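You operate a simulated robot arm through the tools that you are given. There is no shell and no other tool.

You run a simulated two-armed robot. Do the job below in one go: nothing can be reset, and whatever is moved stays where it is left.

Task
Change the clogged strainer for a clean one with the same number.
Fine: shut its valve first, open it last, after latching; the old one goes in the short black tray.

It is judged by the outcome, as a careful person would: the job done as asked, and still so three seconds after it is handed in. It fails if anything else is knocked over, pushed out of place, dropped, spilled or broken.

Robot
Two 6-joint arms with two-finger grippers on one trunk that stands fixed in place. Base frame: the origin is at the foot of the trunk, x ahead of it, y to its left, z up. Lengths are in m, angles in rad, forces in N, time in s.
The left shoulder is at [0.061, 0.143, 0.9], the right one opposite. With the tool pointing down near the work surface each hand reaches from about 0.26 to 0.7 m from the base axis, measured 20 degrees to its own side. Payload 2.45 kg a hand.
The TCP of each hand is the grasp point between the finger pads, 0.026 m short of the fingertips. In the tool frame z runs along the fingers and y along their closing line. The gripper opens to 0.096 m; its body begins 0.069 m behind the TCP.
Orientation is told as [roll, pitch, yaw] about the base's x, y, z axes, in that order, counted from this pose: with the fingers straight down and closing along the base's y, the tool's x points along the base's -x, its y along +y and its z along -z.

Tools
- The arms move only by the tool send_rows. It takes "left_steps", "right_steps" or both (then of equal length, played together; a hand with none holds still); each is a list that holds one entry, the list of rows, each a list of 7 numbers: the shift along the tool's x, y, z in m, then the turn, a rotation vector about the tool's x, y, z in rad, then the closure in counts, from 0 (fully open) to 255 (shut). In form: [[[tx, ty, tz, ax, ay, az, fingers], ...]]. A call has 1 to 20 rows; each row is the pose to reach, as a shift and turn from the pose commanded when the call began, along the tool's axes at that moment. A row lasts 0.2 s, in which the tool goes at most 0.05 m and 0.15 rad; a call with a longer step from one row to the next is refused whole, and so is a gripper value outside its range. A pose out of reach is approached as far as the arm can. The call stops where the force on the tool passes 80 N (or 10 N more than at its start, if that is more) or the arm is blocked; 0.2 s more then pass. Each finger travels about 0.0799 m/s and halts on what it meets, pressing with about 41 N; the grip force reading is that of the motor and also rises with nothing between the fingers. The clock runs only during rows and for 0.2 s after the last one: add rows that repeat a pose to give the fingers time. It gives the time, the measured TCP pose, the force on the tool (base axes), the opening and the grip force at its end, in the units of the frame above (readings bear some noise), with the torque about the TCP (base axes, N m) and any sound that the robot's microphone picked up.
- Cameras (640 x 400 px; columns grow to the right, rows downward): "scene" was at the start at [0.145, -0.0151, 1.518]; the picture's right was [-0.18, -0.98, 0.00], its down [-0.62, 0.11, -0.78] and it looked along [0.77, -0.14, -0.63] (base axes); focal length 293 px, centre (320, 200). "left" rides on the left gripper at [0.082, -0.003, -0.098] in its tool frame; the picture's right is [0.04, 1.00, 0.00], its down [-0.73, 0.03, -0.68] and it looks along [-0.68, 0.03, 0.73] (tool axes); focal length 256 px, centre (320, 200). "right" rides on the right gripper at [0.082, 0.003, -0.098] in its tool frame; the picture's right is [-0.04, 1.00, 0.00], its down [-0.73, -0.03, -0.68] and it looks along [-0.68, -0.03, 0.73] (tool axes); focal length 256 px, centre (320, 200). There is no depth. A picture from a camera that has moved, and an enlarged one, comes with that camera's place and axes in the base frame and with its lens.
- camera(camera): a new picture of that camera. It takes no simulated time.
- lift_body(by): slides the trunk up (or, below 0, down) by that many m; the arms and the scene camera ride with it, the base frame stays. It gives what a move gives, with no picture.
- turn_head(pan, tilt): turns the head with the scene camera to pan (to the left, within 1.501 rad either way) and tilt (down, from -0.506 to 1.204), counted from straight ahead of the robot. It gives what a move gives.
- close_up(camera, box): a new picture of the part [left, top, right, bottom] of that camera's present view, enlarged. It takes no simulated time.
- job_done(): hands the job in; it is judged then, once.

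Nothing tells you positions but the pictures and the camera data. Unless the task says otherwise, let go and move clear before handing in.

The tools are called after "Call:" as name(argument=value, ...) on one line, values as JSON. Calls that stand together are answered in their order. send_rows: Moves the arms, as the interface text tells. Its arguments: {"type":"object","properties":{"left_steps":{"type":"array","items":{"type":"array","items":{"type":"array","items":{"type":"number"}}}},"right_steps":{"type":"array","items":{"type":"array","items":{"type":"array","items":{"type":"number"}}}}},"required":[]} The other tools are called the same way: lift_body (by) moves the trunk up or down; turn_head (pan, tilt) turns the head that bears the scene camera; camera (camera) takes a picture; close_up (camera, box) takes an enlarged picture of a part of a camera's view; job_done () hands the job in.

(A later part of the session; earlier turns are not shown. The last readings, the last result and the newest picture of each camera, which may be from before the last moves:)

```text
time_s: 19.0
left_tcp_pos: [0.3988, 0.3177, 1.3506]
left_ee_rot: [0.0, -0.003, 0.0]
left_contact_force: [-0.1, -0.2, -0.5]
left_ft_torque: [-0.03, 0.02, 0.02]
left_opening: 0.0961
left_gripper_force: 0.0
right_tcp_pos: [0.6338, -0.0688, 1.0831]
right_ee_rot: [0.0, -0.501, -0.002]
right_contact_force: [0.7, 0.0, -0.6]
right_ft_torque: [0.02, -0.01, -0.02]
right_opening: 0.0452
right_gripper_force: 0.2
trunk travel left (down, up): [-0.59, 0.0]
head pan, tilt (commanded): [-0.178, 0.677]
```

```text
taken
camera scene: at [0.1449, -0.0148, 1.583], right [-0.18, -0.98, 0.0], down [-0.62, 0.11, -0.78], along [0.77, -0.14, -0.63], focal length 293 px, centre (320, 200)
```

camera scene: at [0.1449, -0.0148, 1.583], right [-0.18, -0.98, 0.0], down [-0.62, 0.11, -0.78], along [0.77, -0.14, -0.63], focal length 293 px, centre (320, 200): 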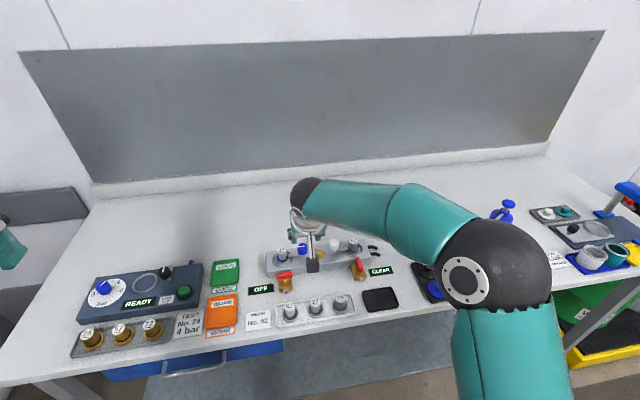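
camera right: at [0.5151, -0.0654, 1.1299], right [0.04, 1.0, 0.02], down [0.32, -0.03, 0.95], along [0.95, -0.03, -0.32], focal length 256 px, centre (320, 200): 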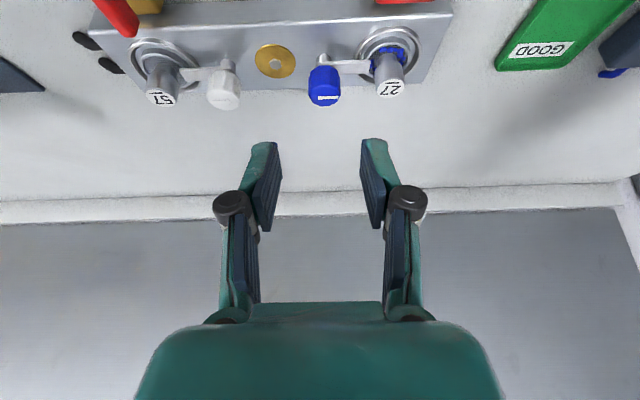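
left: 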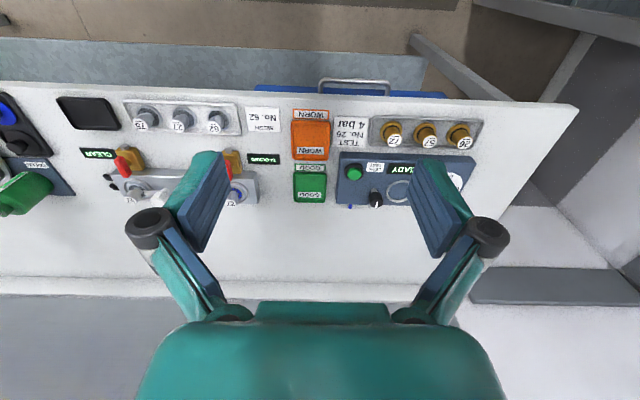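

Tilted 0.5 rad forward. Now moving above the knob to check reach and alignment.

Call:
send_rows(right_steps=[[[-0.012, 0.001, 0.025, 0, 0, 0, 135], [-0.023, 0.002, 0.05, 0, 0, 0, 135], [-0.034, 0.003, 0.0755, 0, 0, 0, 135], [-0.034, 0.003, 0.0755, 0, 0, 0, 135]]])

Call:
camera(camera="right")

Call:
close_up(camera="scene", box=[246, 210, 374, 290])

```text
time_s: 20.0
left_tcp_pos: [0.3981, 0.3167, 1.3522]
left_ee_rot: [0.0, -0.001, 0.001]
left_contact_force: [-0.9, 0.4, 0.7]
left_ft_torque: [0.02, -0.03, -0.02]
left_opening: 0.0961
left_gripper_force: 0.0
right_tcp_pos: [0.6985, -0.0668, 1.0325]
right_ee_rot: [0.002, -0.501, -0.002]
right_contact_force: [0.5, -0.5, 0.1]
right_ft_torque: [-0.01, -0.01, 0.02]
right_opening: 0.0453
right_gripper_force: 0.1
trunk travel left (down, up): [-0.59, 0.0]
head pan, tilt (commanded): [-0.178, 0.677]
```

```text
taken
camera right: at [0.5798, -0.0629, 1.0797], right [0.04, 1.0, 0.02], down [0.32, -0.03, 0.95], along [0.95, -0.03, -0.32], focal length 256 px, centre (320, 200)
```

right: 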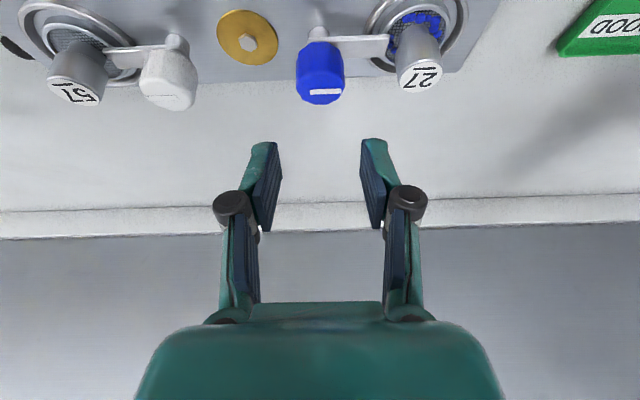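

```text
5.00 times, centred on (310, 250) of scene
camera zoom: at [0.1443, -0.0152, 1.5831], right [-0.18, -0.98, 0.0], down [-0.62, 0.11, -0.78], along [0.77, -0.14, -0.63], focal length 1464 px, centre (370, -50)
```

zoom: 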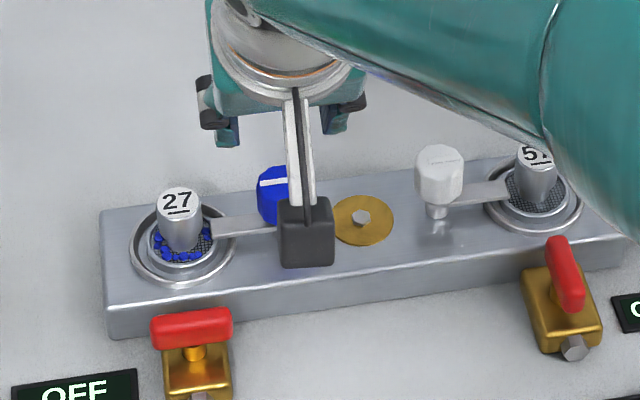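

Reach is fine tilted. Knob axis confirmed at about (0.70, -0.0655), top z≈0.973; the latch arm top is z≈0.94. I'll lower the open fingers around the knob, keeping the tips above the latch arm.

Call:
send_rows(right_steps=[[[0.01, 0.0013, 0.014, 0, 0, 0, 135], [0.02, 0.0013, 0.028, 0, 0, 0, 135], [0.028, 0.0013, 0.04, 0, 0, 0, 135], [0.0325, 0.0013, 0.0467, 0, 0, 0, 135], [0.0325, 0.0013, 0.0467, 0, 0, 0, 135]]])

Call:
camera(camera="right")

Call:
close_up(camera="scene", box=[246, 210, 374, 290])

```text
time_s: 21.2
left_tcp_pos: [0.3996, 0.3169, 1.3522]
left_ee_rot: [0.0, -0.001, 0.0]
left_contact_force: [0.1, 0.2, -1.2]
left_ft_torque: [0.02, 0.01, 0.0]
left_opening: 0.0961
left_gripper_force: 0.2
right_tcp_pos: [0.694, -0.0653, 0.976]
right_ee_rot: [0.0, -0.5, -0.001]
right_contact_force: [0.8, 0.8, 0.3]
right_ft_torque: [-0.03, 0.02, 0.01]
right_opening: 0.0452
right_gripper_force: 0.0
trunk travel left (down, up): [-0.59, 0.0]
head pan, tilt (commanded): [-0.178, 0.677]
```

```text
taken
camera right: at [0.5745, -0.0613, 1.0225], right [0.04, 1.0, 0.02], down [0.32, -0.03, 0.95], along [0.95, -0.03, -0.32], focal length 256 px, centre (320, 200)
```

right: 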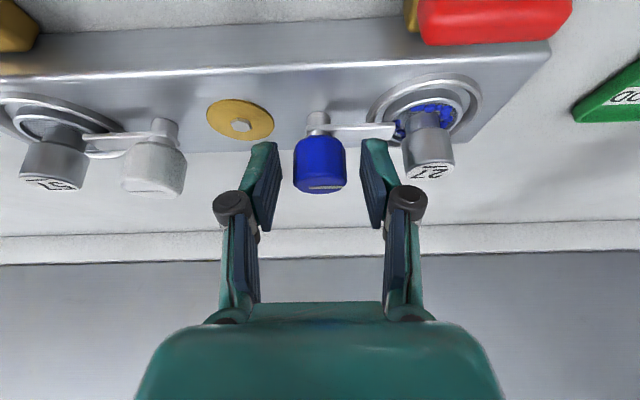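

```text
5.00 times, centred on (310, 250) of scene
camera zoom: at [0.1453, -0.0151, 1.583], right [-0.18, -0.98, 0.0], down [-0.62, 0.11, -0.78], along [0.77, -0.14, -0.63], focal length 1464 px, centre (370, -50)
```

zoom: 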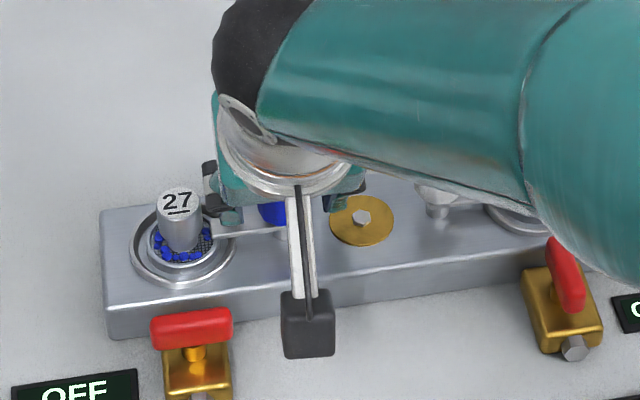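

Call:
close_up(camera="right", box=[240, 90, 480, 240])

```text
2.67 times, centred on (360, 165) of right
camera zoom: at [0.5745, -0.0613, 1.0225], right [0.04, 1.0, 0.02], down [0.32, -0.03, 0.95], along [0.95, -0.03, -0.32], focal length 683 px, centre (213, 293)
```

zoom: 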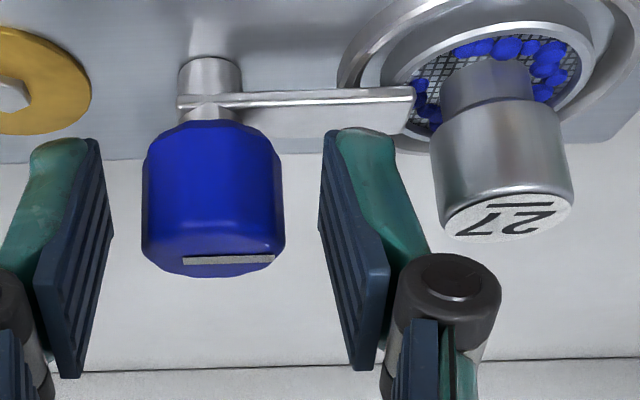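

Knob is centred between the pads and the tips clear the latch arm. Closing on the knob.

Call:
send_rows(right_steps=[[[0, 0, 0, 0, 0, 0, 180], [0, 0, 0, 0, 0, 0, 255], [0, 0, 0, 0, 0, 0, 255]]])

```text
time_s: 22.0
left_tcp_pos: [0.3978, 0.317, 1.3518]
left_ee_rot: [0.0, -0.002, -0.002]
left_contact_force: [0.5, -0.1, 0.4]
left_ft_torque: [0.01, 0.01, 0.02]
left_opening: 0.096
left_gripper_force: 0.0
right_tcp_pos: [0.6935, -0.0648, 0.9743]
right_ee_rot: [-0.001, -0.5, -0.002]
right_contact_force: [0.0, -0.9, -0.4]
right_ft_torque: [-0.02, -0.06, -0.01]
right_opening: 0.0274
right_gripper_force: 44.9
trunk travel left (down, up): [-0.59, 0.0]
head pan, tilt (commanded): [-0.178, 0.677]
```

Knob gripped (27 mm). Testing a small turn toward the robot (counter-clockwise) and watching the torque.

Call:
send_rows(right_steps=[[[0, -0.0004, 0, -0.0288, 0, -0.0527, 255], [0, -0.0008, 0, -0.0575, 0, -0.1053, 255], [0, -0.0008, 0, -0.0575, 0, -0.1053, 255]]])

Call:
close_up(camera="right", box=[240, 90, 480, 240])

```text
time_s: 22.8
left_tcp_pos: [0.3994, 0.3172, 1.3522]
left_ee_rot: [-0.001, -0.002, 0.0]
left_contact_force: [0.0, 0.8, -0.9]
left_ft_torque: [-0.01, -0.01, 0.0]
left_opening: 0.0961
left_gripper_force: 0.1
right_tcp_pos: [0.6925, -0.0661, 0.9764]
right_ee_rot: [-0.001, -0.498, 0.118]
right_contact_force: [-0.3, -1.5, -3.8]
right_ft_torque: [0.0, 0.07, -0.39]
right_opening: 0.0276
right_gripper_force: 45.2
trunk travel left (down, up): [-0.59, 0.0]
head pan, tilt (commanded): [-0.178, 0.677]
```

```text
2.67 times, centred on (360, 165) of right
camera zoom: at [0.575, -0.0765, 1.0228], right [-0.08, 1.0, 0.02], down [0.32, 0.01, 0.95], along [0.94, 0.09, -0.32], focal length 683 px, centre (213, 293)
```

zoom: 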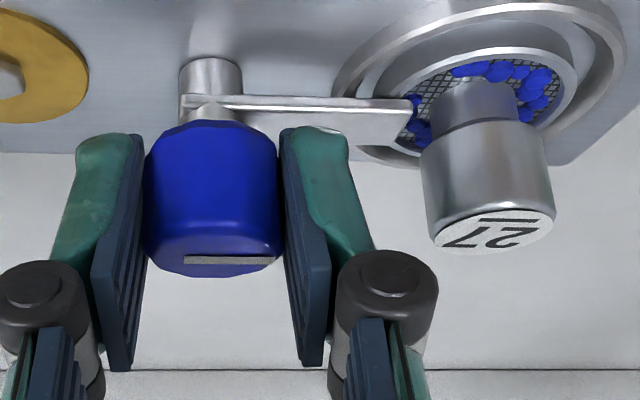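

Call:
close_up(camera="scene", box=[270, 235, 318, 265])

```text
13.33 times, centred on (294, 250) of scene
camera zoom: at [0.1457, -0.0153, 1.5829], right [-0.18, -0.98, 0.0], down [-0.62, 0.11, -0.78], along [0.77, -0.14, -0.63], focal length 3904 px, centre (667, -467)
```

zoom: 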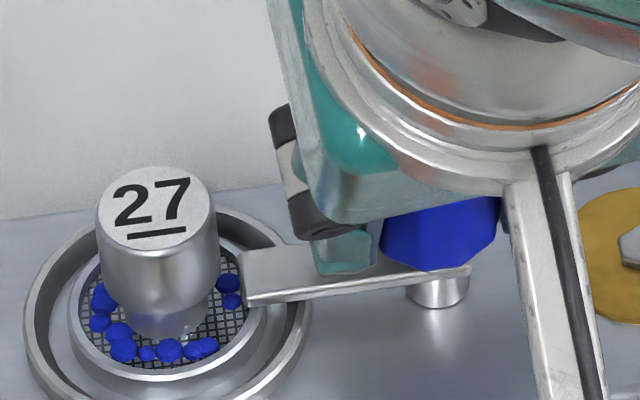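

The arm has not moved and a -0.39 N m reaction built up, so counter-clockwise is the stop. I'll reverse and test clockwise.

Call:
send_rows(right_steps=[[[0, 0.0008, 0, 0.0575, 0, 0.1053, 255], [0, 0.0012, 0, 0.0863, 0, 0.158, 255], [0, 0.0016, 0, 0.115, 0, 0.2106, 255], [0, 0.0016, 0, 0.115, 0, 0.2106, 255]]])

Call:
close_up(camera="scene", box=[270, 235, 318, 265])

Call:
close_up(camera="right", box=[240, 90, 480, 240])

```text
time_s: 23.8
left_tcp_pos: [0.3997, 0.3169, 1.3513]
left_ee_rot: [-0.001, -0.002, 0.0]
left_contact_force: [-0.5, -0.6, 0.4]
left_ft_torque: [0.02, 0.0, 0.0]
left_opening: 0.0957
left_gripper_force: 0.1
right_tcp_pos: [0.693, -0.0643, 0.9752]
right_ee_rot: [-0.002, -0.497, -0.122]
right_contact_force: [-2.9, -2.7, -7.4]
right_ft_torque: [-0.12, 0.56, -0.01]
right_opening: 0.0272
right_gripper_force: 45.6
trunk travel left (down, up): [-0.59, 0.0]
head pan, tilt (commanded): [-0.178, 0.677]
```

```text
13.33 times, centred on (294, 250) of scene
camera zoom: at [0.1459, -0.0155, 1.5829], right [-0.18, -0.98, 0.0], down [-0.62, 0.11, -0.78], along [0.77, -0.14, -0.63], focal length 3904 px, centre (667, -467)
```

zoom: 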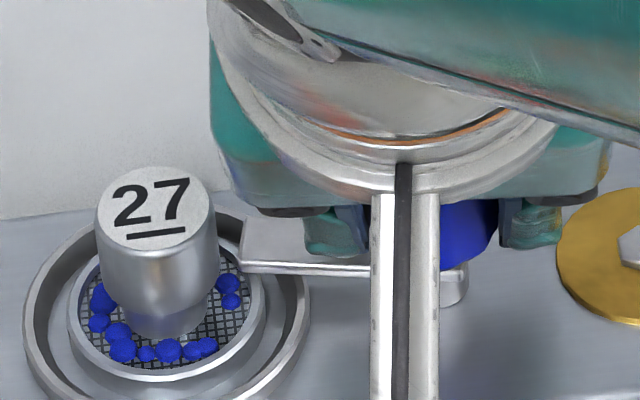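

```text
2.67 times, centred on (360, 165) of right
camera zoom: at [0.5759, -0.0463, 1.0229], right [0.16, 0.99, 0.02], down [0.31, -0.07, 0.95], along [0.94, -0.14, -0.32], focal length 683 px, centre (213, 293)
```

zoom: 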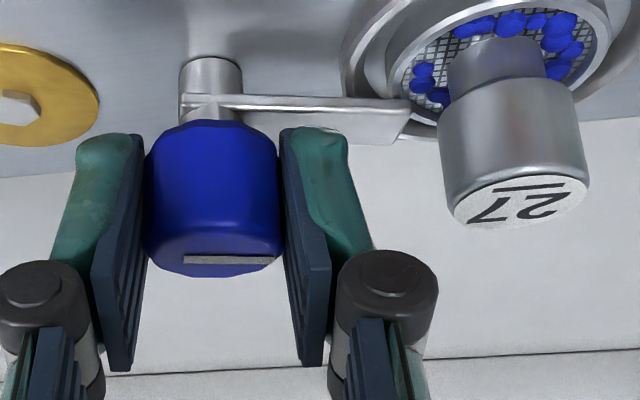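

Clockwise swings the arm away (toward the back) with almost no torque. Continuing the turn.

Call:
send_rows(right_steps=[[[0, 0.0008, 0, 0.0575, 0, 0.1053, 255], [-0.0002, 0.0016, 0.0001, 0.1151, 0, 0.2106, 255], [-0.0004, 0.0023, 0.0002, 0.1726, 0, 0.3159, 255], [-0.0006, 0.003, 0.0004, 0.2301, 0, 0.4212, 255], [-0.001, 0.0037, 0.0005, 0.2876, 0, 0.5266, 255], [-0.001, 0.0037, 0.0005, 0.2876, 0, 0.5266, 255]]])

Call:
close_up(camera="scene", box=[246, 210, 374, 290])

Call:
camera(camera="right")

```text
time_s: 25.2
left_tcp_pos: [0.3992, 0.3165, 1.3514]
left_ee_rot: [0.0, -0.001, 0.0]
left_contact_force: [0.1, -0.2, 0.4]
left_ft_torque: [-0.02, 0.03, 0.01]
left_opening: 0.0962
left_gripper_force: 0.1
right_tcp_pos: [0.6955, -0.0605, 0.9758]
right_ee_rot: [-0.002, -0.498, -0.722]
right_contact_force: [-4.6, -1.8, -10.1]
right_ft_torque: [0.15, 0.58, -0.02]
right_opening: 0.0274
right_gripper_force: 44.7
trunk travel left (down, up): [-0.59, 0.0]
head pan, tilt (commanded): [-0.178, 0.677]
```

```text
5.00 times, centred on (310, 250) of scene
camera zoom: at [0.146, -0.0155, 1.5829], right [-0.18, -0.98, 0.0], down [-0.62, 0.11, -0.78], along [0.77, -0.14, -0.63], focal length 1464 px, centre (370, -50)
```

zoom: 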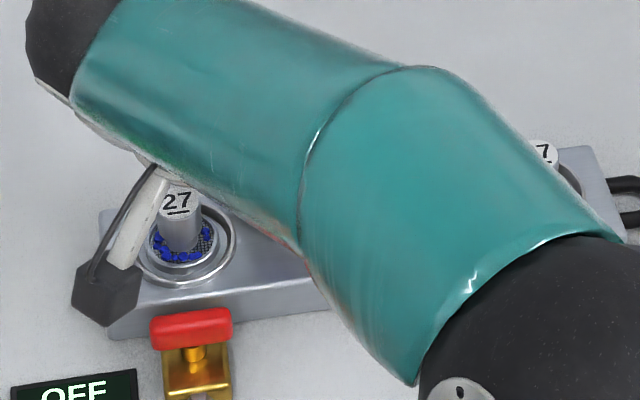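

```text
taken
camera right: at [0.608, 0.0206, 1.0228], right [0.69, 0.73, 0.02], down [0.22, -0.23, 0.95], along [0.69, -0.65, -0.32], focal length 256 px, centre (320, 200)
```

right: 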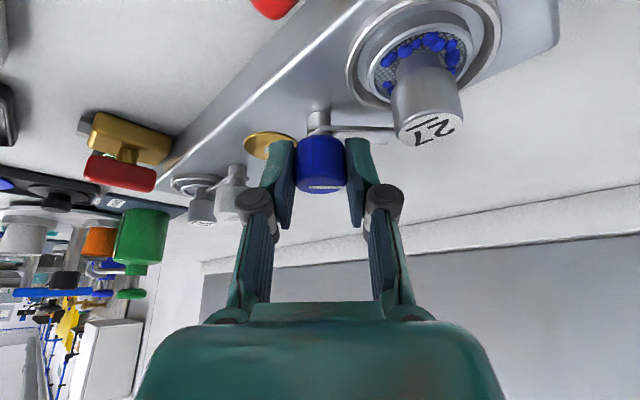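

Arm is swinging clear; continuing clockwise toward a full quarter turn.

Call:
send_rows(right_steps=[[[0, 0.0008, 0, 0.0575, 0, 0.1053, 255], [-0.0002, 0.0016, 0.0001, 0.1151, 0, 0.2106, 255], [-0.0004, 0.0023, 0.0002, 0.1726, 0, 0.3159, 255], [-0.0006, 0.003, 0.0004, 0.2301, 0, 0.4212, 255], [-0.001, 0.0037, 0.0005, 0.2876, 0, 0.5266, 255], [-0.001, 0.0037, 0.0005, 0.2876, 0, 0.5266, 255]]])

Call:
camera(camera="right")

```text
time_s: 26.5
left_tcp_pos: [0.4021, 0.3165, 1.3509]
left_ee_rot: [0.0, 0.001, -0.005]
left_contact_force: [-0.1, 0.1, 0.0]
left_ft_torque: [0.07, -0.03, -0.04]
left_opening: 0.0959
left_gripper_force: 0.0
right_tcp_pos: [0.6943, -0.0534, 0.9762]
right_ee_rot: [0.066, -0.49, -1.27]
right_contact_force: [55.6, 15.0, -38.8]
right_ft_torque: [0.86, 0.81, 0.66]
right_opening: 0.0276
right_gripper_force: 44.8
right hand out of reach, approached as far as the arm can: row 3, 4, 5, 6
trunk travel left (down, up): [-0.59, 0.0]
head pan, tilt (commanded): [-0.178, 0.677]
stopped in row 6 (right hand): the force on the tool passed its limit at 91 N (the readings are from after the stop); the commanded pose is now the measured one
```

```text
taken
camera right: at [0.6569, 0.0581, 1.0243], right [0.95, 0.29, 0.08], down [0.03, -0.34, 0.94], along [0.3, -0.9, -0.33], focal length 256 px, centre (320, 200)
```

right: 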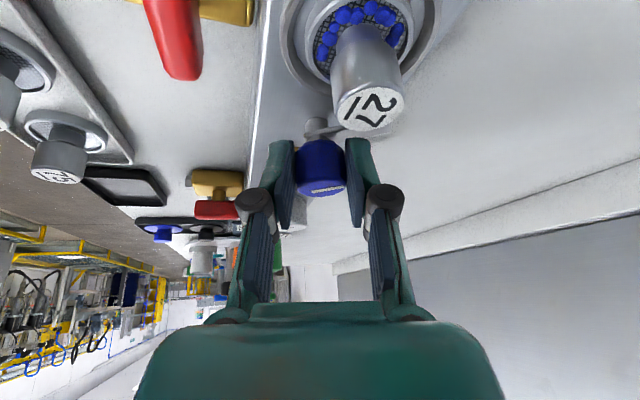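

The arm ran out of reach at about 1.27 rad and strained against the knob, so I'll release at once, then rise straight up and look.

Call:
send_rows(right_steps=[[[0, 0, 0, 0, 0, 0, 200], [0, 0, 0, 0, 0, 0, 135], [0, 0, 0, 0, 0, 0, 135]]])

Call:
close_up(camera="right", box=[240, 20, 432, 220])

```text
time_s: 26.9
left_tcp_pos: [0.3789, 0.3182, 1.3596]
left_ee_rot: [-0.001, -0.018, -0.005]
left_contact_force: [-0.5, 0.0, -0.1]
left_ft_torque: [0.0, -0.06, -0.01]
left_opening: 0.096
left_gripper_force: 0.1
right_tcp_pos: [0.6929, -0.0497, 0.9892]
right_ee_rot: [0.113, -0.49, -1.281]
right_contact_force: [82.7, 11.1, -38.0]
right_ft_torque: [1.04, -0.37, 1.35]
right_opening: 0.0272
right_gripper_force: 45.0
trunk travel left (down, up): [-0.59, 0.0]
head pan, tilt (commanded): [-0.178, 0.677]
stopped in row 1 (right hand): the arm was blocked; the commanded pose is now the measured one
```

```text
2.00 times, centred on (336, 120) of right
camera zoom: at [0.6508, 0.0615, 1.0368], right [0.95, 0.3, 0.12], down [-0.01, -0.35, 0.94], along [0.32, -0.89, -0.33], focal length 512 px, centre (288, 360)
```

zoom: 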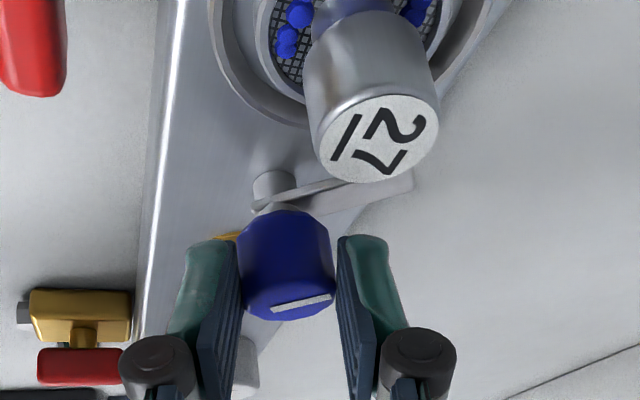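

The arm reports being blocked and even the left hand shifted; I need to see whether the right elbow is pressing on something before doing more.

Call:
camera(camera="scene")

Call:
camera(camera="left")

```text
taken
camera scene: at [0.187, -0.0143, 1.5792], right [-0.18, -0.98, 0.01], down [-0.64, 0.11, -0.76], along [0.75, -0.14, -0.65], focal length 293 px, centre (320, 200)
```

scene: 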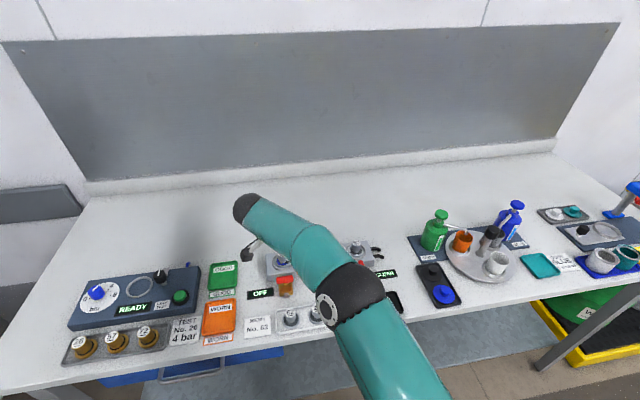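

```text
taken
camera left: at [0.2965, 0.3147, 1.4564], right [-0.04, 1.0, 0.0], down [0.72, 0.03, 0.69], along [0.69, 0.02, -0.72], focal length 256 px, centre (320, 200)
```

left: 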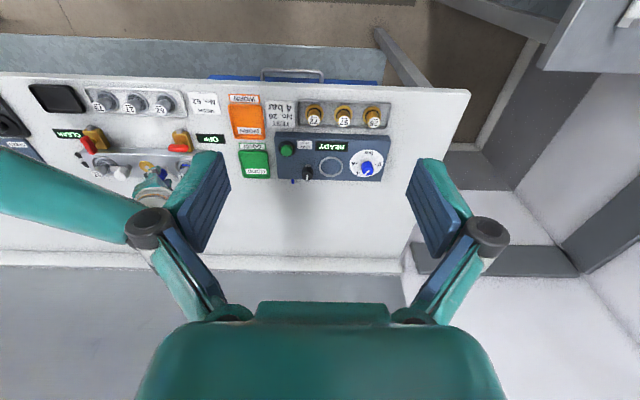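

The trunk itself has flexed under the strain. Opening the fingers immediately, holding the pose.

Call:
send_rows(right_steps=[[[0, 0, 0, 0, 0, 0, 135]]])

```text
time_s: 27.2
left_tcp_pos: [0.3105, 0.3163, 1.3792]
left_ee_rot: [-0.001, -0.073, -0.003]
left_contact_force: [-3.3, 0.5, 1.7]
left_ft_torque: [-0.04, -0.33, 0.02]
left_opening: 0.096
left_gripper_force: 0.2
right_tcp_pos: [0.6352, -0.0514, 1.0278]
right_ee_rot: [0.136, -0.508, -1.308]
right_contact_force: [-3.0, 0.4, 2.7]
right_ft_torque: [0.07, -0.1, 0.1]
right_opening: 0.0452
right_gripper_force: 0.0
trunk travel left (down, up): [-0.59, 0.0]
head pan, tilt (commanded): [-0.178, 0.677]
stopped in row 1 (right hand): the arm was blocked; the commanded pose is now the measured one
```

The knob is released, but the whole trunk seems to be rocking back. Looking before letting any more time pass.

Call:
camera(camera="scene")

Call:
camera(camera="right")

Call:
camera(camera="left")

```text
taken
camera scene: at [0.1189, -0.0167, 1.5865], right [-0.18, -0.98, 0.0], down [-0.6, 0.11, -0.79], along [0.78, -0.14, -0.61], focal length 293 px, centre (320, 200)
```

scene: 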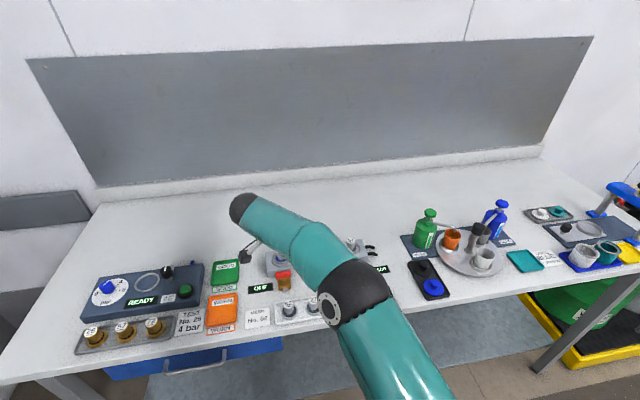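

```text
taken
camera right: at [0.5943, 0.0611, 1.0745], right [0.95, 0.29, 0.14], down [-0.04, -0.34, 0.94], along [0.32, -0.9, -0.31], focal length 256 px, centre (320, 200)
```

right: 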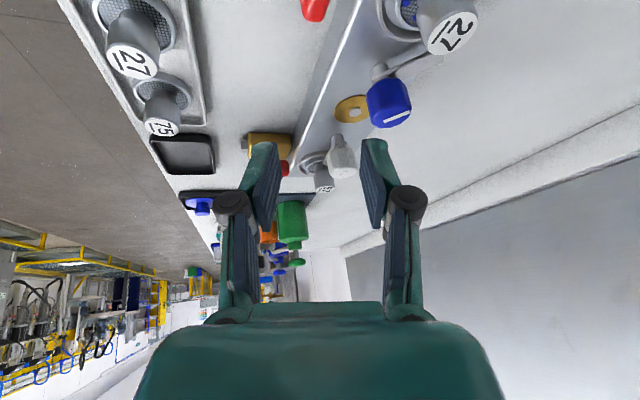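

```text
taken
camera left: at [0.2217, 0.3133, 1.4717], right [-0.04, 1.0, 0.0], down [0.68, 0.03, 0.73], along [0.73, 0.02, -0.68], focal length 256 px, centre (320, 200)
```

left: 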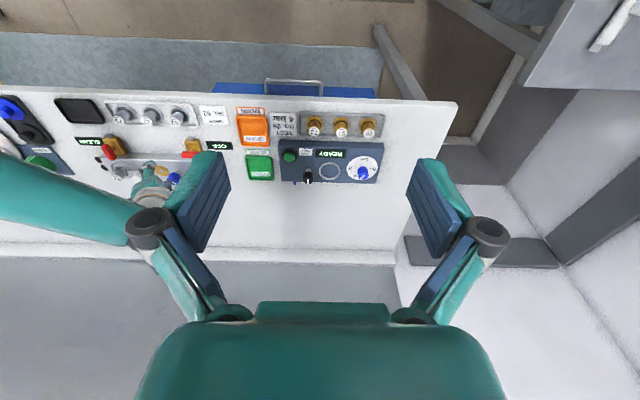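

Nothing on the bench was disturbed; the trunk is just rocking after the sudden release, and the hand is clear of the knob. I'll hold still to let it settle.

Call:
send_rows(right_steps=[[[0, 0, 0, 0, 0, 0, 135], [0, 0, 0, 0, 0, 0, 135], [0, 0, 0, 0, 0, 0, 135], [0, 0, 0, 0, 0, 0, 135]]])

Call:
camera(camera="scene")

```text
time_s: 28.2
left_tcp_pos: [0.3411, 0.3186, 1.3688]
left_ee_rot: [-0.003, -0.045, -0.006]
left_contact_force: [-1.6, -0.1, 0.7]
left_ft_torque: [-0.01, -0.1, -0.01]
left_opening: 0.0964
left_gripper_force: 0.1
right_tcp_pos: [0.6538, -0.051, 1.0106]
right_ee_rot: [0.109, -0.503, -1.299]
right_contact_force: [-1.0, -0.4, 0.0]
right_ft_torque: [-0.01, -0.04, 0.05]
right_opening: 0.0453
right_gripper_force: 0.0
trunk travel left (down, up): [-0.59, 0.0]
head pan, tilt (commanded): [-0.178, 0.677]
```

```text
taken
camera scene: at [0.1405, -0.0144, 1.5835], right [-0.18, -0.98, 0.0], down [-0.61, 0.11, -0.78], along [0.77, -0.14, -0.62], focal length 293 px, centre (320, 200)
```

scene: 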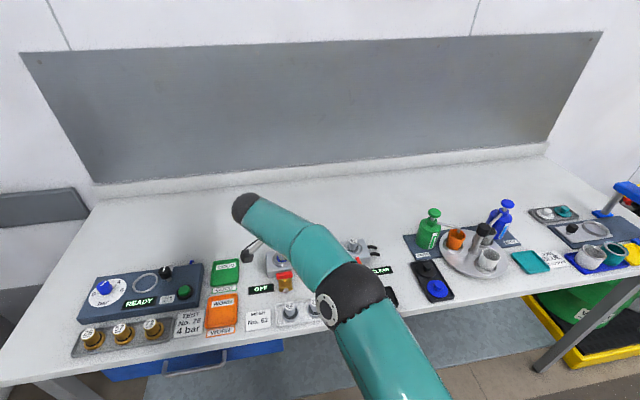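

It's settling back forward, which would lower the hand toward the knob again, so I'll lift and draw the hand back now.

Call:
send_rows(right_steps=[[[-0.006, -0.02, -0.025, 0, 0, 0, 135], [-0.012, -0.043, -0.05, 0, 0, 0, 135], [-0.012, -0.043, -0.05, 0, 0, 0, 135], [-0.012, -0.043, -0.05, 0, 0, 0, 135], [-0.012, -0.043, -0.05, 0, 0, 0, 135], [-0.012, -0.043, -0.05, 0, 0, 0, 135]]])

Call:
camera(camera="right")

```text
time_s: 29.6
left_tcp_pos: [0.3444, 0.3174, 1.369]
left_ee_rot: [0.0, -0.042, -0.007]
left_contact_force: [-0.6, 0.0, 0.8]
left_ft_torque: [-0.01, -0.04, 0.0]
left_opening: 0.0957
left_gripper_force: 0.0
right_tcp_pos: [0.6094, -0.0547, 1.0519]
right_ee_rot: [0.107, -0.503, -1.294]
right_contact_force: [-0.2, -0.2, -0.1]
right_ft_torque: [-0.01, 0.02, -0.02]
right_opening: 0.0452
right_gripper_force: 0.0
trunk travel left (down, up): [-0.59, 0.0]
head pan, tilt (commanded): [-0.178, 0.677]
```

```text
taken
camera right: at [0.5693, 0.0577, 1.0997], right [0.95, 0.29, 0.11], down [-0.01, -0.33, 0.94], along [0.31, -0.9, -0.32], focal length 256 px, centre (320, 200)
```

right: 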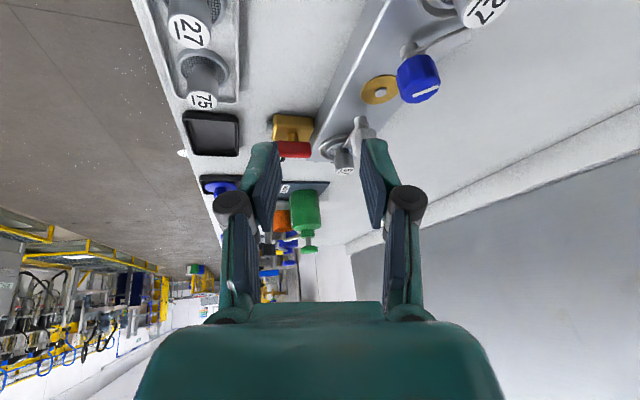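

The trunk has come back and the hand is clear. I'll turn the wrist back to face forward (keeping the tilt) and inspect the latch.

Call:
send_rows(right_steps=[[[0, 0, 0, -0.0624, 0.0121, -0.1127, 135], [0, 0, 0, -0.1247, 0.0242, -0.2254, 135], [0, 0, 0, -0.1871, 0.0363, -0.3381, 135], [0, 0, 0, -0.2495, 0.0484, -0.4508, 135], [0, 0, 0, -0.3119, 0.0606, -0.5635, 135], [0, 0, 0, -0.3742, 0.0727, -0.6762, 135], [0, 0, 0, -0.4366, 0.0848, -0.7889, 135], [0, 0, 0, -0.499, 0.0969, -0.9016, 135], [0, 0, 0, -0.5613, 0.109, -1.0143, 135], [0, 0, 0, -0.6237, 0.1211, -1.127, 135], [0, 0, 0, -0.6237, 0.1211, -1.127, 135]]])

Call:
send_rows(right_steps=[[[0, 0, 0, 0.107, 0, 0, 135], [0, 0, 0, 0.107, 0, 0, 135]]])

Call:
camera(camera="right")

Call:
close_up(camera="scene", box=[246, 210, 374, 290])

```text
time_s: 32.0
left_tcp_pos: [0.3443, 0.3188, 1.3688]
left_ee_rot: [0.0, -0.043, -0.004]
left_contact_force: [-0.2, 0.5, 0.9]
left_ft_torque: [-0.03, 0.02, 0.03]
left_opening: 0.0958
left_gripper_force: 0.1
right_tcp_pos: [0.6078, -0.054, 1.0533]
right_ee_rot: [0.109, -0.503, 0.0]
right_contact_force: [0.2, 0.1, -0.3]
right_ft_torque: [-0.02, -0.01, -0.01]
right_opening: 0.0451
right_gripper_force: 0.0
trunk travel left (down, up): [-0.59, 0.0]
head pan, tilt (commanded): [-0.178, 0.677]
```

```text
time_s: 32.6
left_tcp_pos: [0.3451, 0.3161, 1.3687]
left_ee_rot: [0.0, -0.042, -0.005]
left_contact_force: [1.3, -0.1, 1.0]
left_ft_torque: [-0.02, -0.01, 0.02]
left_opening: 0.0961
left_gripper_force: 0.0
right_tcp_pos: [0.608, -0.0542, 1.0526]
right_ee_rot: [-0.001, -0.5, -0.004]
right_contact_force: [0.7, -0.5, 0.1]
right_ft_torque: [0.01, 0.03, 0.0]
right_opening: 0.045
right_gripper_force: 0.1
trunk travel left (down, up): [-0.59, 0.0]
head pan, tilt (commanded): [-0.178, 0.677]
```

```text
taken
camera right: at [0.4889, -0.0508, 1.1009], right [0.04, 1.0, 0.02], down [0.32, -0.03, 0.95], along [0.95, -0.03, -0.32], focal length 256 px, centre (320, 200)
```

right: 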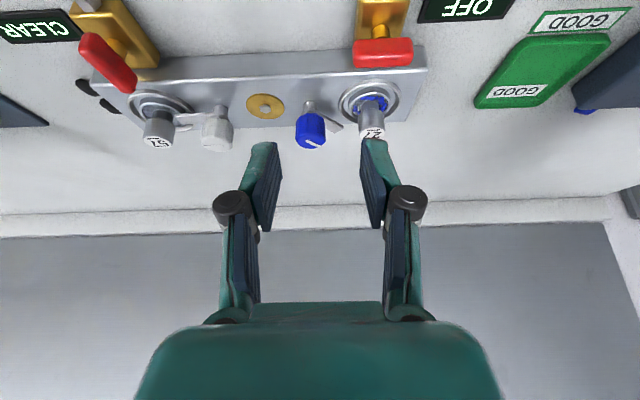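

```text
5.00 times, centred on (310, 250) of scene
camera zoom: at [0.1449, -0.0154, 1.583], right [-0.18, -0.98, 0.0], down [-0.62, 0.11, -0.78], along [0.77, -0.14, -0.63], focal length 1464 px, centre (370, -50)
```

zoom: 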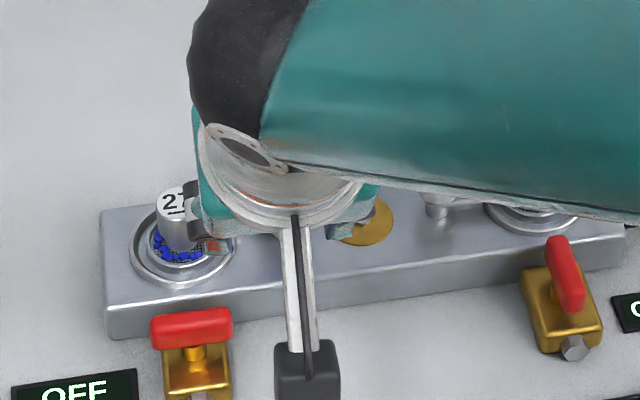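

Call:
close_up(camera="right", box=[260, 60, 420, 160])

```text
4.00 times, centred on (340, 110) of right
camera zoom: at [0.4889, -0.0508, 1.1009], right [0.04, 1.0, 0.02], down [0.32, -0.03, 0.95], along [0.95, -0.03, -0.32], focal length 1024 px, centre (240, 560)
```

zoom: 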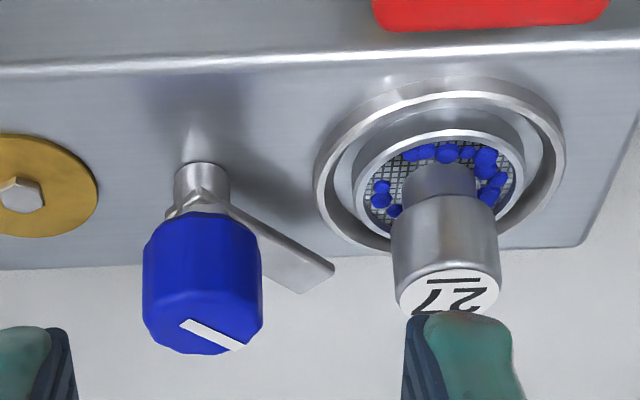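

The latch arm now points about 45° to the back and is clear of the strainer flange, but I want it fully aside. I'll regrip the knob with the wrist turned the other way so the remaining ~45° stays inside the reach.

Call:
send_rows(right_steps=[[[0, 0, 0, -0.0575, 0, -0.1053, 135], [0, 0, 0, -0.1151, 0, -0.2106, 135], [0, 0, 0, -0.1726, 0, -0.3159, 135], [0, 0, 0, -0.2301, 0, -0.4212, 135], [0, 0, 0, -0.2876, 0, -0.5266, 135], [0, 0, 0, -0.2876, 0, -0.5266, 135]]])

Call:
send_rows(right_steps=[[[-0.015, -0.0204, 0.0167, 0, 0, 0, 135], [-0.03, -0.0409, 0.0333, 0, 0, 0, 135], [-0.0445, -0.0613, 0.05, 0, 0, 0, 135], [-0.0445, -0.0613, 0.05, 0, 0, 0, 135]]])

Call:
camera(camera="right")

```text
time_s: 34.0
left_tcp_pos: [0.345, 0.3187, 1.3676]
left_ee_rot: [0.0, -0.043, -0.004]
left_contact_force: [0.5, 0.4, 0.9]
left_ft_torque: [0.02, 0.01, 0.01]
left_opening: 0.096
left_gripper_force: 0.0
right_tcp_pos: [0.6083, -0.053, 1.0532]
right_ee_rot: [-0.001, -0.502, 0.598]
right_contact_force: [-0.7, 0.2, -0.3]
right_ft_torque: [0.03, -0.03, 0.01]
right_opening: 0.045
right_gripper_force: 0.0
trunk travel left (down, up): [-0.59, 0.0]
head pan, tilt (commanded): [-0.178, 0.677]
```

```text
time_s: 35.0
left_tcp_pos: [0.3432, 0.3168, 1.3674]
left_ee_rot: [0.001, -0.043, -0.005]
left_contact_force: [0.2, 0.0, 0.1]
left_ft_torque: [0.0, -0.01, -0.01]
left_opening: 0.0957
left_gripper_force: 0.1
right_tcp_pos: [0.6931, -0.0681, 1.0309]
right_ee_rot: [-0.003, -0.502, 0.599]
right_contact_force: [-0.6, -0.1, 0.0]
right_ft_torque: [-0.06, -0.01, -0.04]
right_opening: 0.0451
right_gripper_force: 0.0
trunk travel left (down, up): [-0.59, 0.0]
head pan, tilt (commanded): [-0.178, 0.677]
```

```text
taken
camera right: at [0.5929, -0.1321, 1.0789], right [-0.53, 0.85, 0.02], down [0.28, 0.15, 0.95], along [0.8, 0.51, -0.32], focal length 256 px, centre (320, 200)
```

right: 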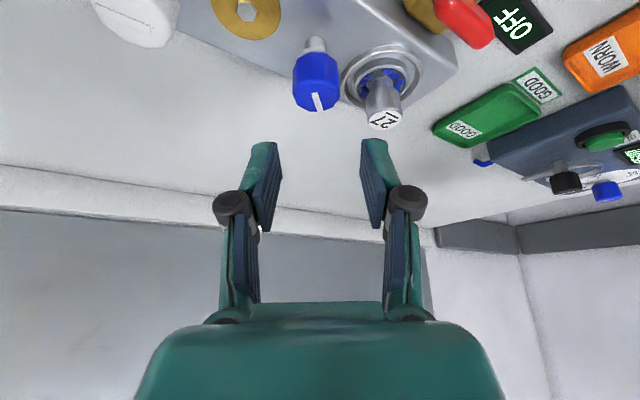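

Aligned over the knob from the other side; descending around it.

Call:
send_rows(right_steps=[[[0.008, -0.001, 0.015, 0, 0, 0, 135], [0.016, -0.0015, 0.03, 0, 0, 0, 135], [0.022, -0.0017, 0.041, 0, 0, 0, 135], [0.0259, -0.0017, 0.0486, 0, 0, 0, 135], [0.0259, -0.0017, 0.0486, 0, 0, 0, 135]]])

Call:
close_up(camera="right", box=[220, 60, 460, 240])

```text
time_s: 36.2
left_tcp_pos: [0.3445, 0.3177, 1.3681]
left_ee_rot: [-0.001, -0.042, -0.005]
left_contact_force: [-0.2, 0.0, -0.4]
left_ft_torque: [-0.02, 0.01, 0.0]
left_opening: 0.0962
left_gripper_force: 0.1
right_tcp_pos: [0.6956, -0.0696, 0.9751]
right_ee_rot: [0.0, -0.501, 0.598]
right_contact_force: [0.0, -0.5, 0.7]
right_ft_torque: [-0.01, 0.0, 0.04]
right_opening: 0.0451
right_gripper_force: 0.0
trunk travel left (down, up): [-0.59, 0.0]
head pan, tilt (commanded): [-0.178, 0.677]
```

```text
2.22 times, centred on (340, 150) of right
camera zoom: at [0.5956, -0.1343, 1.0224], right [-0.53, 0.85, 0.02], down [0.28, 0.15, 0.95], along [0.8, 0.51, -0.32], focal length 569 px, centre (276, 311)
```

zoom: 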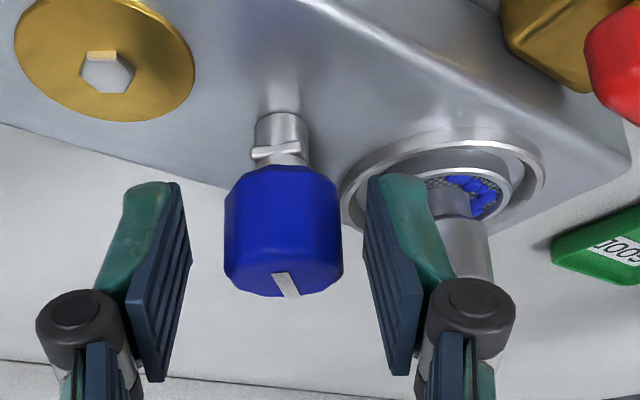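

Closing on the knob and turning clockwise in small steps.

Call:
send_rows(right_steps=[[[0, 0, 0, 0, 0, 0, 180], [0, 0, 0, 0, 0, 0, 255], [0, 0, 0, 0, 0, 0, 255], [0, 0.0004, 0, 0.0288, 0, 0.0527, 255], [0, 0.0008, 0, 0.0575, 0, 0.1053, 255], [-0.0001, 0.0012, 0, 0.0863, 0, 0.158, 255], [-0.0002, 0.0016, 0.0001, 0.1151, 0, 0.2106, 255], [-0.0002, 0.0016, 0.0001, 0.1151, 0, 0.2106, 255]]])

Call:
close_up(camera="right", box=[220, 60, 460, 240])

```text
time_s: 38.0
left_tcp_pos: [0.3428, 0.3186, 1.3672]
left_ee_rot: [-0.002, -0.044, -0.006]
left_contact_force: [-0.7, -0.1, 0.2]
left_ft_torque: [0.02, 0.05, 0.01]
left_opening: 0.0958
left_gripper_force: 0.0
right_tcp_pos: [0.6948, -0.0656, 0.9742]
right_ee_rot: [0.0, -0.497, 0.358]
right_contact_force: [-11.3, 10.2, -5.6]
right_ft_torque: [0.31, 0.42, 0.08]
right_opening: 0.0275
right_gripper_force: 43.9
trunk travel left (down, up): [-0.59, 0.0]
head pan, tilt (commanded): [-0.178, 0.677]
```

```text
2.22 times, centred on (340, 150) of right
camera zoom: at [0.5816, -0.1056, 1.0229], right [-0.32, 0.95, 0.02], down [0.31, 0.08, 0.95], along [0.9, 0.31, -0.32], focal length 569 px, centre (276, 311)
```

zoom: 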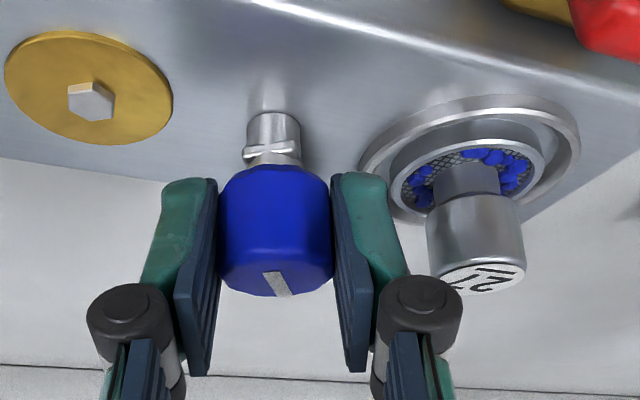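

Turning freely. Continuing, with a small shift to relieve the side force.

Call:
send_rows(right_steps=[[[0.0008, 0.0019, -0.0004, 0, 0, 0, 255], [0.0008, 0.0027, -0.0004, 0.0575, 0, 0.1053, 255], [0.0006, 0.0035, -0.0003, 0.1151, 0, 0.2106, 255], [0.0004, 0.0042, -0.0002, 0.1726, 0, 0.3159, 255], [0.0002, 0.0049, 0, 0.2301, 0, 0.4212, 255], [0.0002, 0.0049, 0, 0.2301, 0, 0.4212, 255]]])

Call:
close_up(camera="right", box=[220, 60, 460, 240])

```text
time_s: 39.4
left_tcp_pos: [0.3451, 0.3171, 1.3681]
left_ee_rot: [0.0, -0.043, -0.005]
left_contact_force: [0.3, 0.2, 0.0]
left_ft_torque: [0.0, 0.02, -0.01]
left_opening: 0.0962
left_gripper_force: 0.0
right_tcp_pos: [0.6947, -0.064, 0.9757]
right_ee_rot: [0.001, -0.5, -0.124]
right_contact_force: [-5.0, 2.8, -8.7]
right_ft_torque: [0.21, 0.0, 0.0]
right_opening: 0.0271
right_gripper_force: 45.0
trunk travel left (down, up): [-0.59, 0.0]
head pan, tilt (commanded): [-0.178, 0.677]
```

```text
2.22 times, centred on (340, 150) of right
camera zoom: at [0.5761, -0.0463, 1.0228], right [0.16, 0.99, 0.02], down [0.31, -0.07, 0.95], along [0.94, -0.14, -0.32], focal length 569 px, centre (276, 311)
```

zoom: 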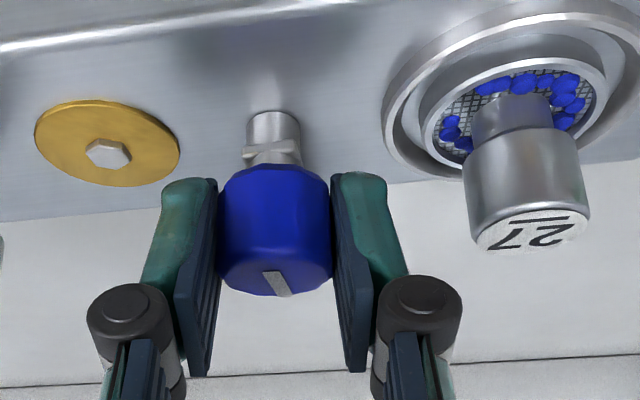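

The arm is now about a quarter turn off. A touch more, then release gently and rise.

Call:
send_rows(right_steps=[[[0, 0.0006, 0, 0.0431, 0, 0.079, 255], [0, 0.0006, 0, 0.0431, 0, 0.079, 255], [0, 0.0006, 0, 0.0431, 0, 0.079, 210], [0, 0.0006, 0, 0.0431, 0, 0.079, 150], [0, 0.0006, 0, 0.0431, 0, 0.079, 135], [-0.0144, 0.0006, -0.0263, 0.0431, 0, 0.079, 135], [-0.0288, 0.0006, -0.0527, 0.0431, 0, 0.079, 135], [-0.0288, 0.0006, -0.0527, 0.0431, 0, 0.079, 135]]])

Call:
camera(camera="right")

Call:
close_up(camera="scene", box=[246, 210, 374, 290])

```text
time_s: 41.2
left_tcp_pos: [0.3455, 0.3172, 1.3684]
left_ee_rot: [-0.001, -0.041, -0.005]
left_contact_force: [-0.8, -0.7, 0.9]
left_ft_torque: [-0.03, -0.02, 0.01]
left_opening: 0.096
left_gripper_force: 0.0
right_tcp_pos: [0.6933, -0.0642, 1.0352]
right_ee_rot: [0.002, -0.501, -0.213]
right_contact_force: [-0.6, -0.3, -0.2]
right_ft_torque: [-0.01, 0.02, -0.01]
right_opening: 0.0452
right_gripper_force: 0.1
trunk travel left (down, up): [-0.59, 0.0]
head pan, tilt (commanded): [-0.178, 0.677]
```

```text
taken
camera right: at [0.5777, -0.0358, 1.0824], right [0.24, 0.97, 0.02], down [0.3, -0.1, 0.95], along [0.92, -0.23, -0.32], focal length 256 px, centre (320, 200)
```

right: 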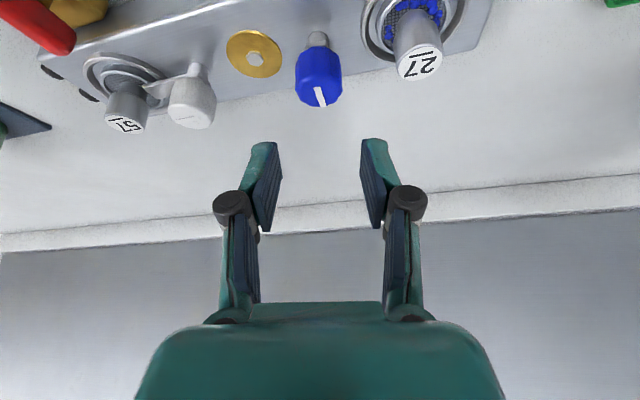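

```text
5.00 times, centred on (310, 250) of scene
camera zoom: at [0.1455, -0.0146, 1.5829], right [-0.18, -0.98, 0.0], down [-0.62, 0.11, -0.78], along [0.77, -0.14, -0.63], focal length 1464 px, centre (370, -50)
```

zoom: 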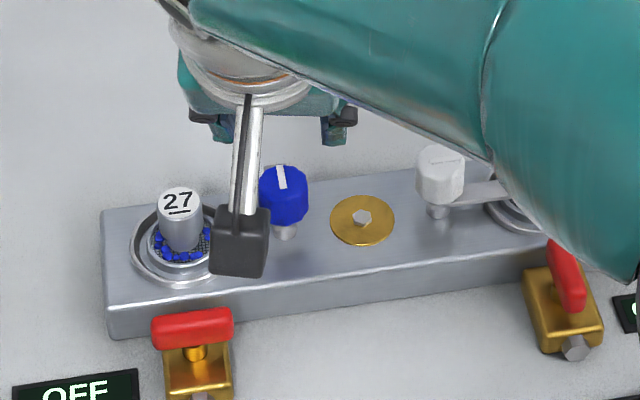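

Latch is swung fully aside (pointing to the back). Next: face forward and move above the blocked strainer's handle.

Call:
send_rows(right_steps=[[[0, 0, 0, -0.0511, 0, -0.0935, 150], [0, 0, 0, -0.1021, 0, -0.187, 155], [0, 0, 0, -0.1021, 0, -0.187, 160]]])

Call:
send_rows(right_steps=[[[0.0003, 0.019, 0.002, 0, 0, 0, 160], [0.0006, 0.038, 0.004, 0, 0, 0, 160], [0.0009, 0.0572, 0.0052, 0, 0, 0, 160], [0.0009, 0.0572, 0.0052, 0, 0, 0, 160]]])

Call:
camera(camera="right")

Call:
close_up(camera="right", box=[240, 10, 432, 130])

```text
time_s: 42.0
left_tcp_pos: [0.3445, 0.3169, 1.3693]
left_ee_rot: [0.001, -0.042, -0.005]
left_contact_force: [0.1, 0.3, -0.4]
left_ft_torque: [0.0, -0.01, -0.01]
left_opening: 0.0963
left_gripper_force: 0.1
right_tcp_pos: [0.6938, -0.0645, 1.0355]
right_ee_rot: [0.001, -0.501, 0.002]
right_contact_force: [0.4, 0.1, -0.2]
right_ft_torque: [-0.02, 0.01, -0.02]
right_opening: 0.0357
right_gripper_force: 0.0
trunk travel left (down, up): [-0.59, 0.0]
head pan, tilt (commanded): [-0.178, 0.677]
```

```text
time_s: 43.0
left_tcp_pos: [0.3441, 0.317, 1.3681]
left_ee_rot: [0.001, -0.041, -0.005]
left_contact_force: [-0.3, 0.4, -0.2]
left_ft_torque: [0.01, 0.01, 0.02]
left_opening: 0.0961
left_gripper_force: 0.1
right_tcp_pos: [0.6943, -0.0066, 1.0319]
right_ee_rot: [0.002, -0.502, -0.002]
right_contact_force: [0.2, -0.2, -0.3]
right_ft_torque: [0.01, -0.01, 0.02]
right_opening: 0.0359
right_gripper_force: 0.0
trunk travel left (down, up): [-0.59, 0.0]
head pan, tilt (commanded): [-0.178, 0.677]
```

```text
taken
camera right: at [0.575, -0.0038, 1.0783], right [0.03, 1.0, 0.02], down [0.32, -0.03, 0.95], along [0.95, -0.03, -0.32], focal length 256 px, centre (320, 200)
```

right: 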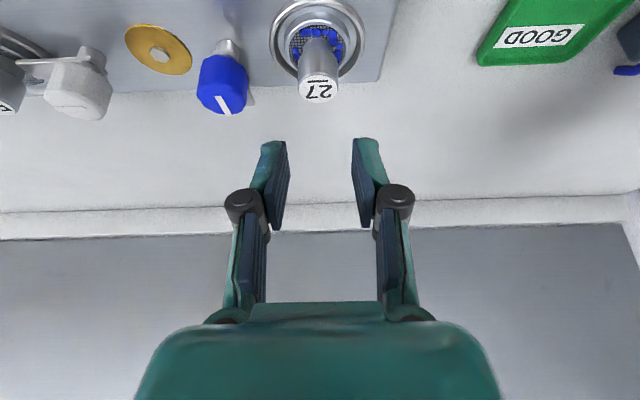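

```text
3.33 times, centred on (336, 70) of right
camera zoom: at [0.575, -0.0038, 1.0783], right [0.03, 1.0, 0.02], down [0.32, -0.03, 0.95], along [0.95, -0.03, -0.32], focal length 853 px, centre (267, 633)
```

zoom: 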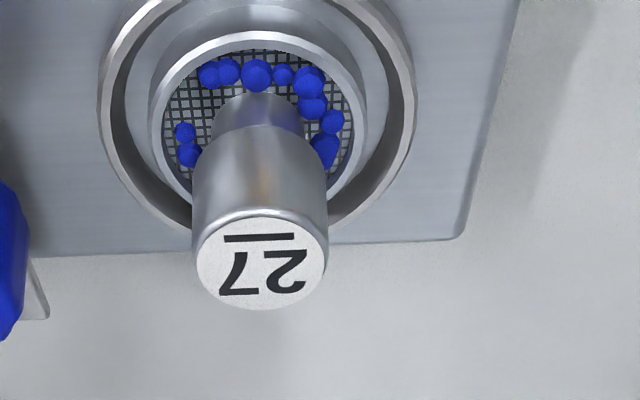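

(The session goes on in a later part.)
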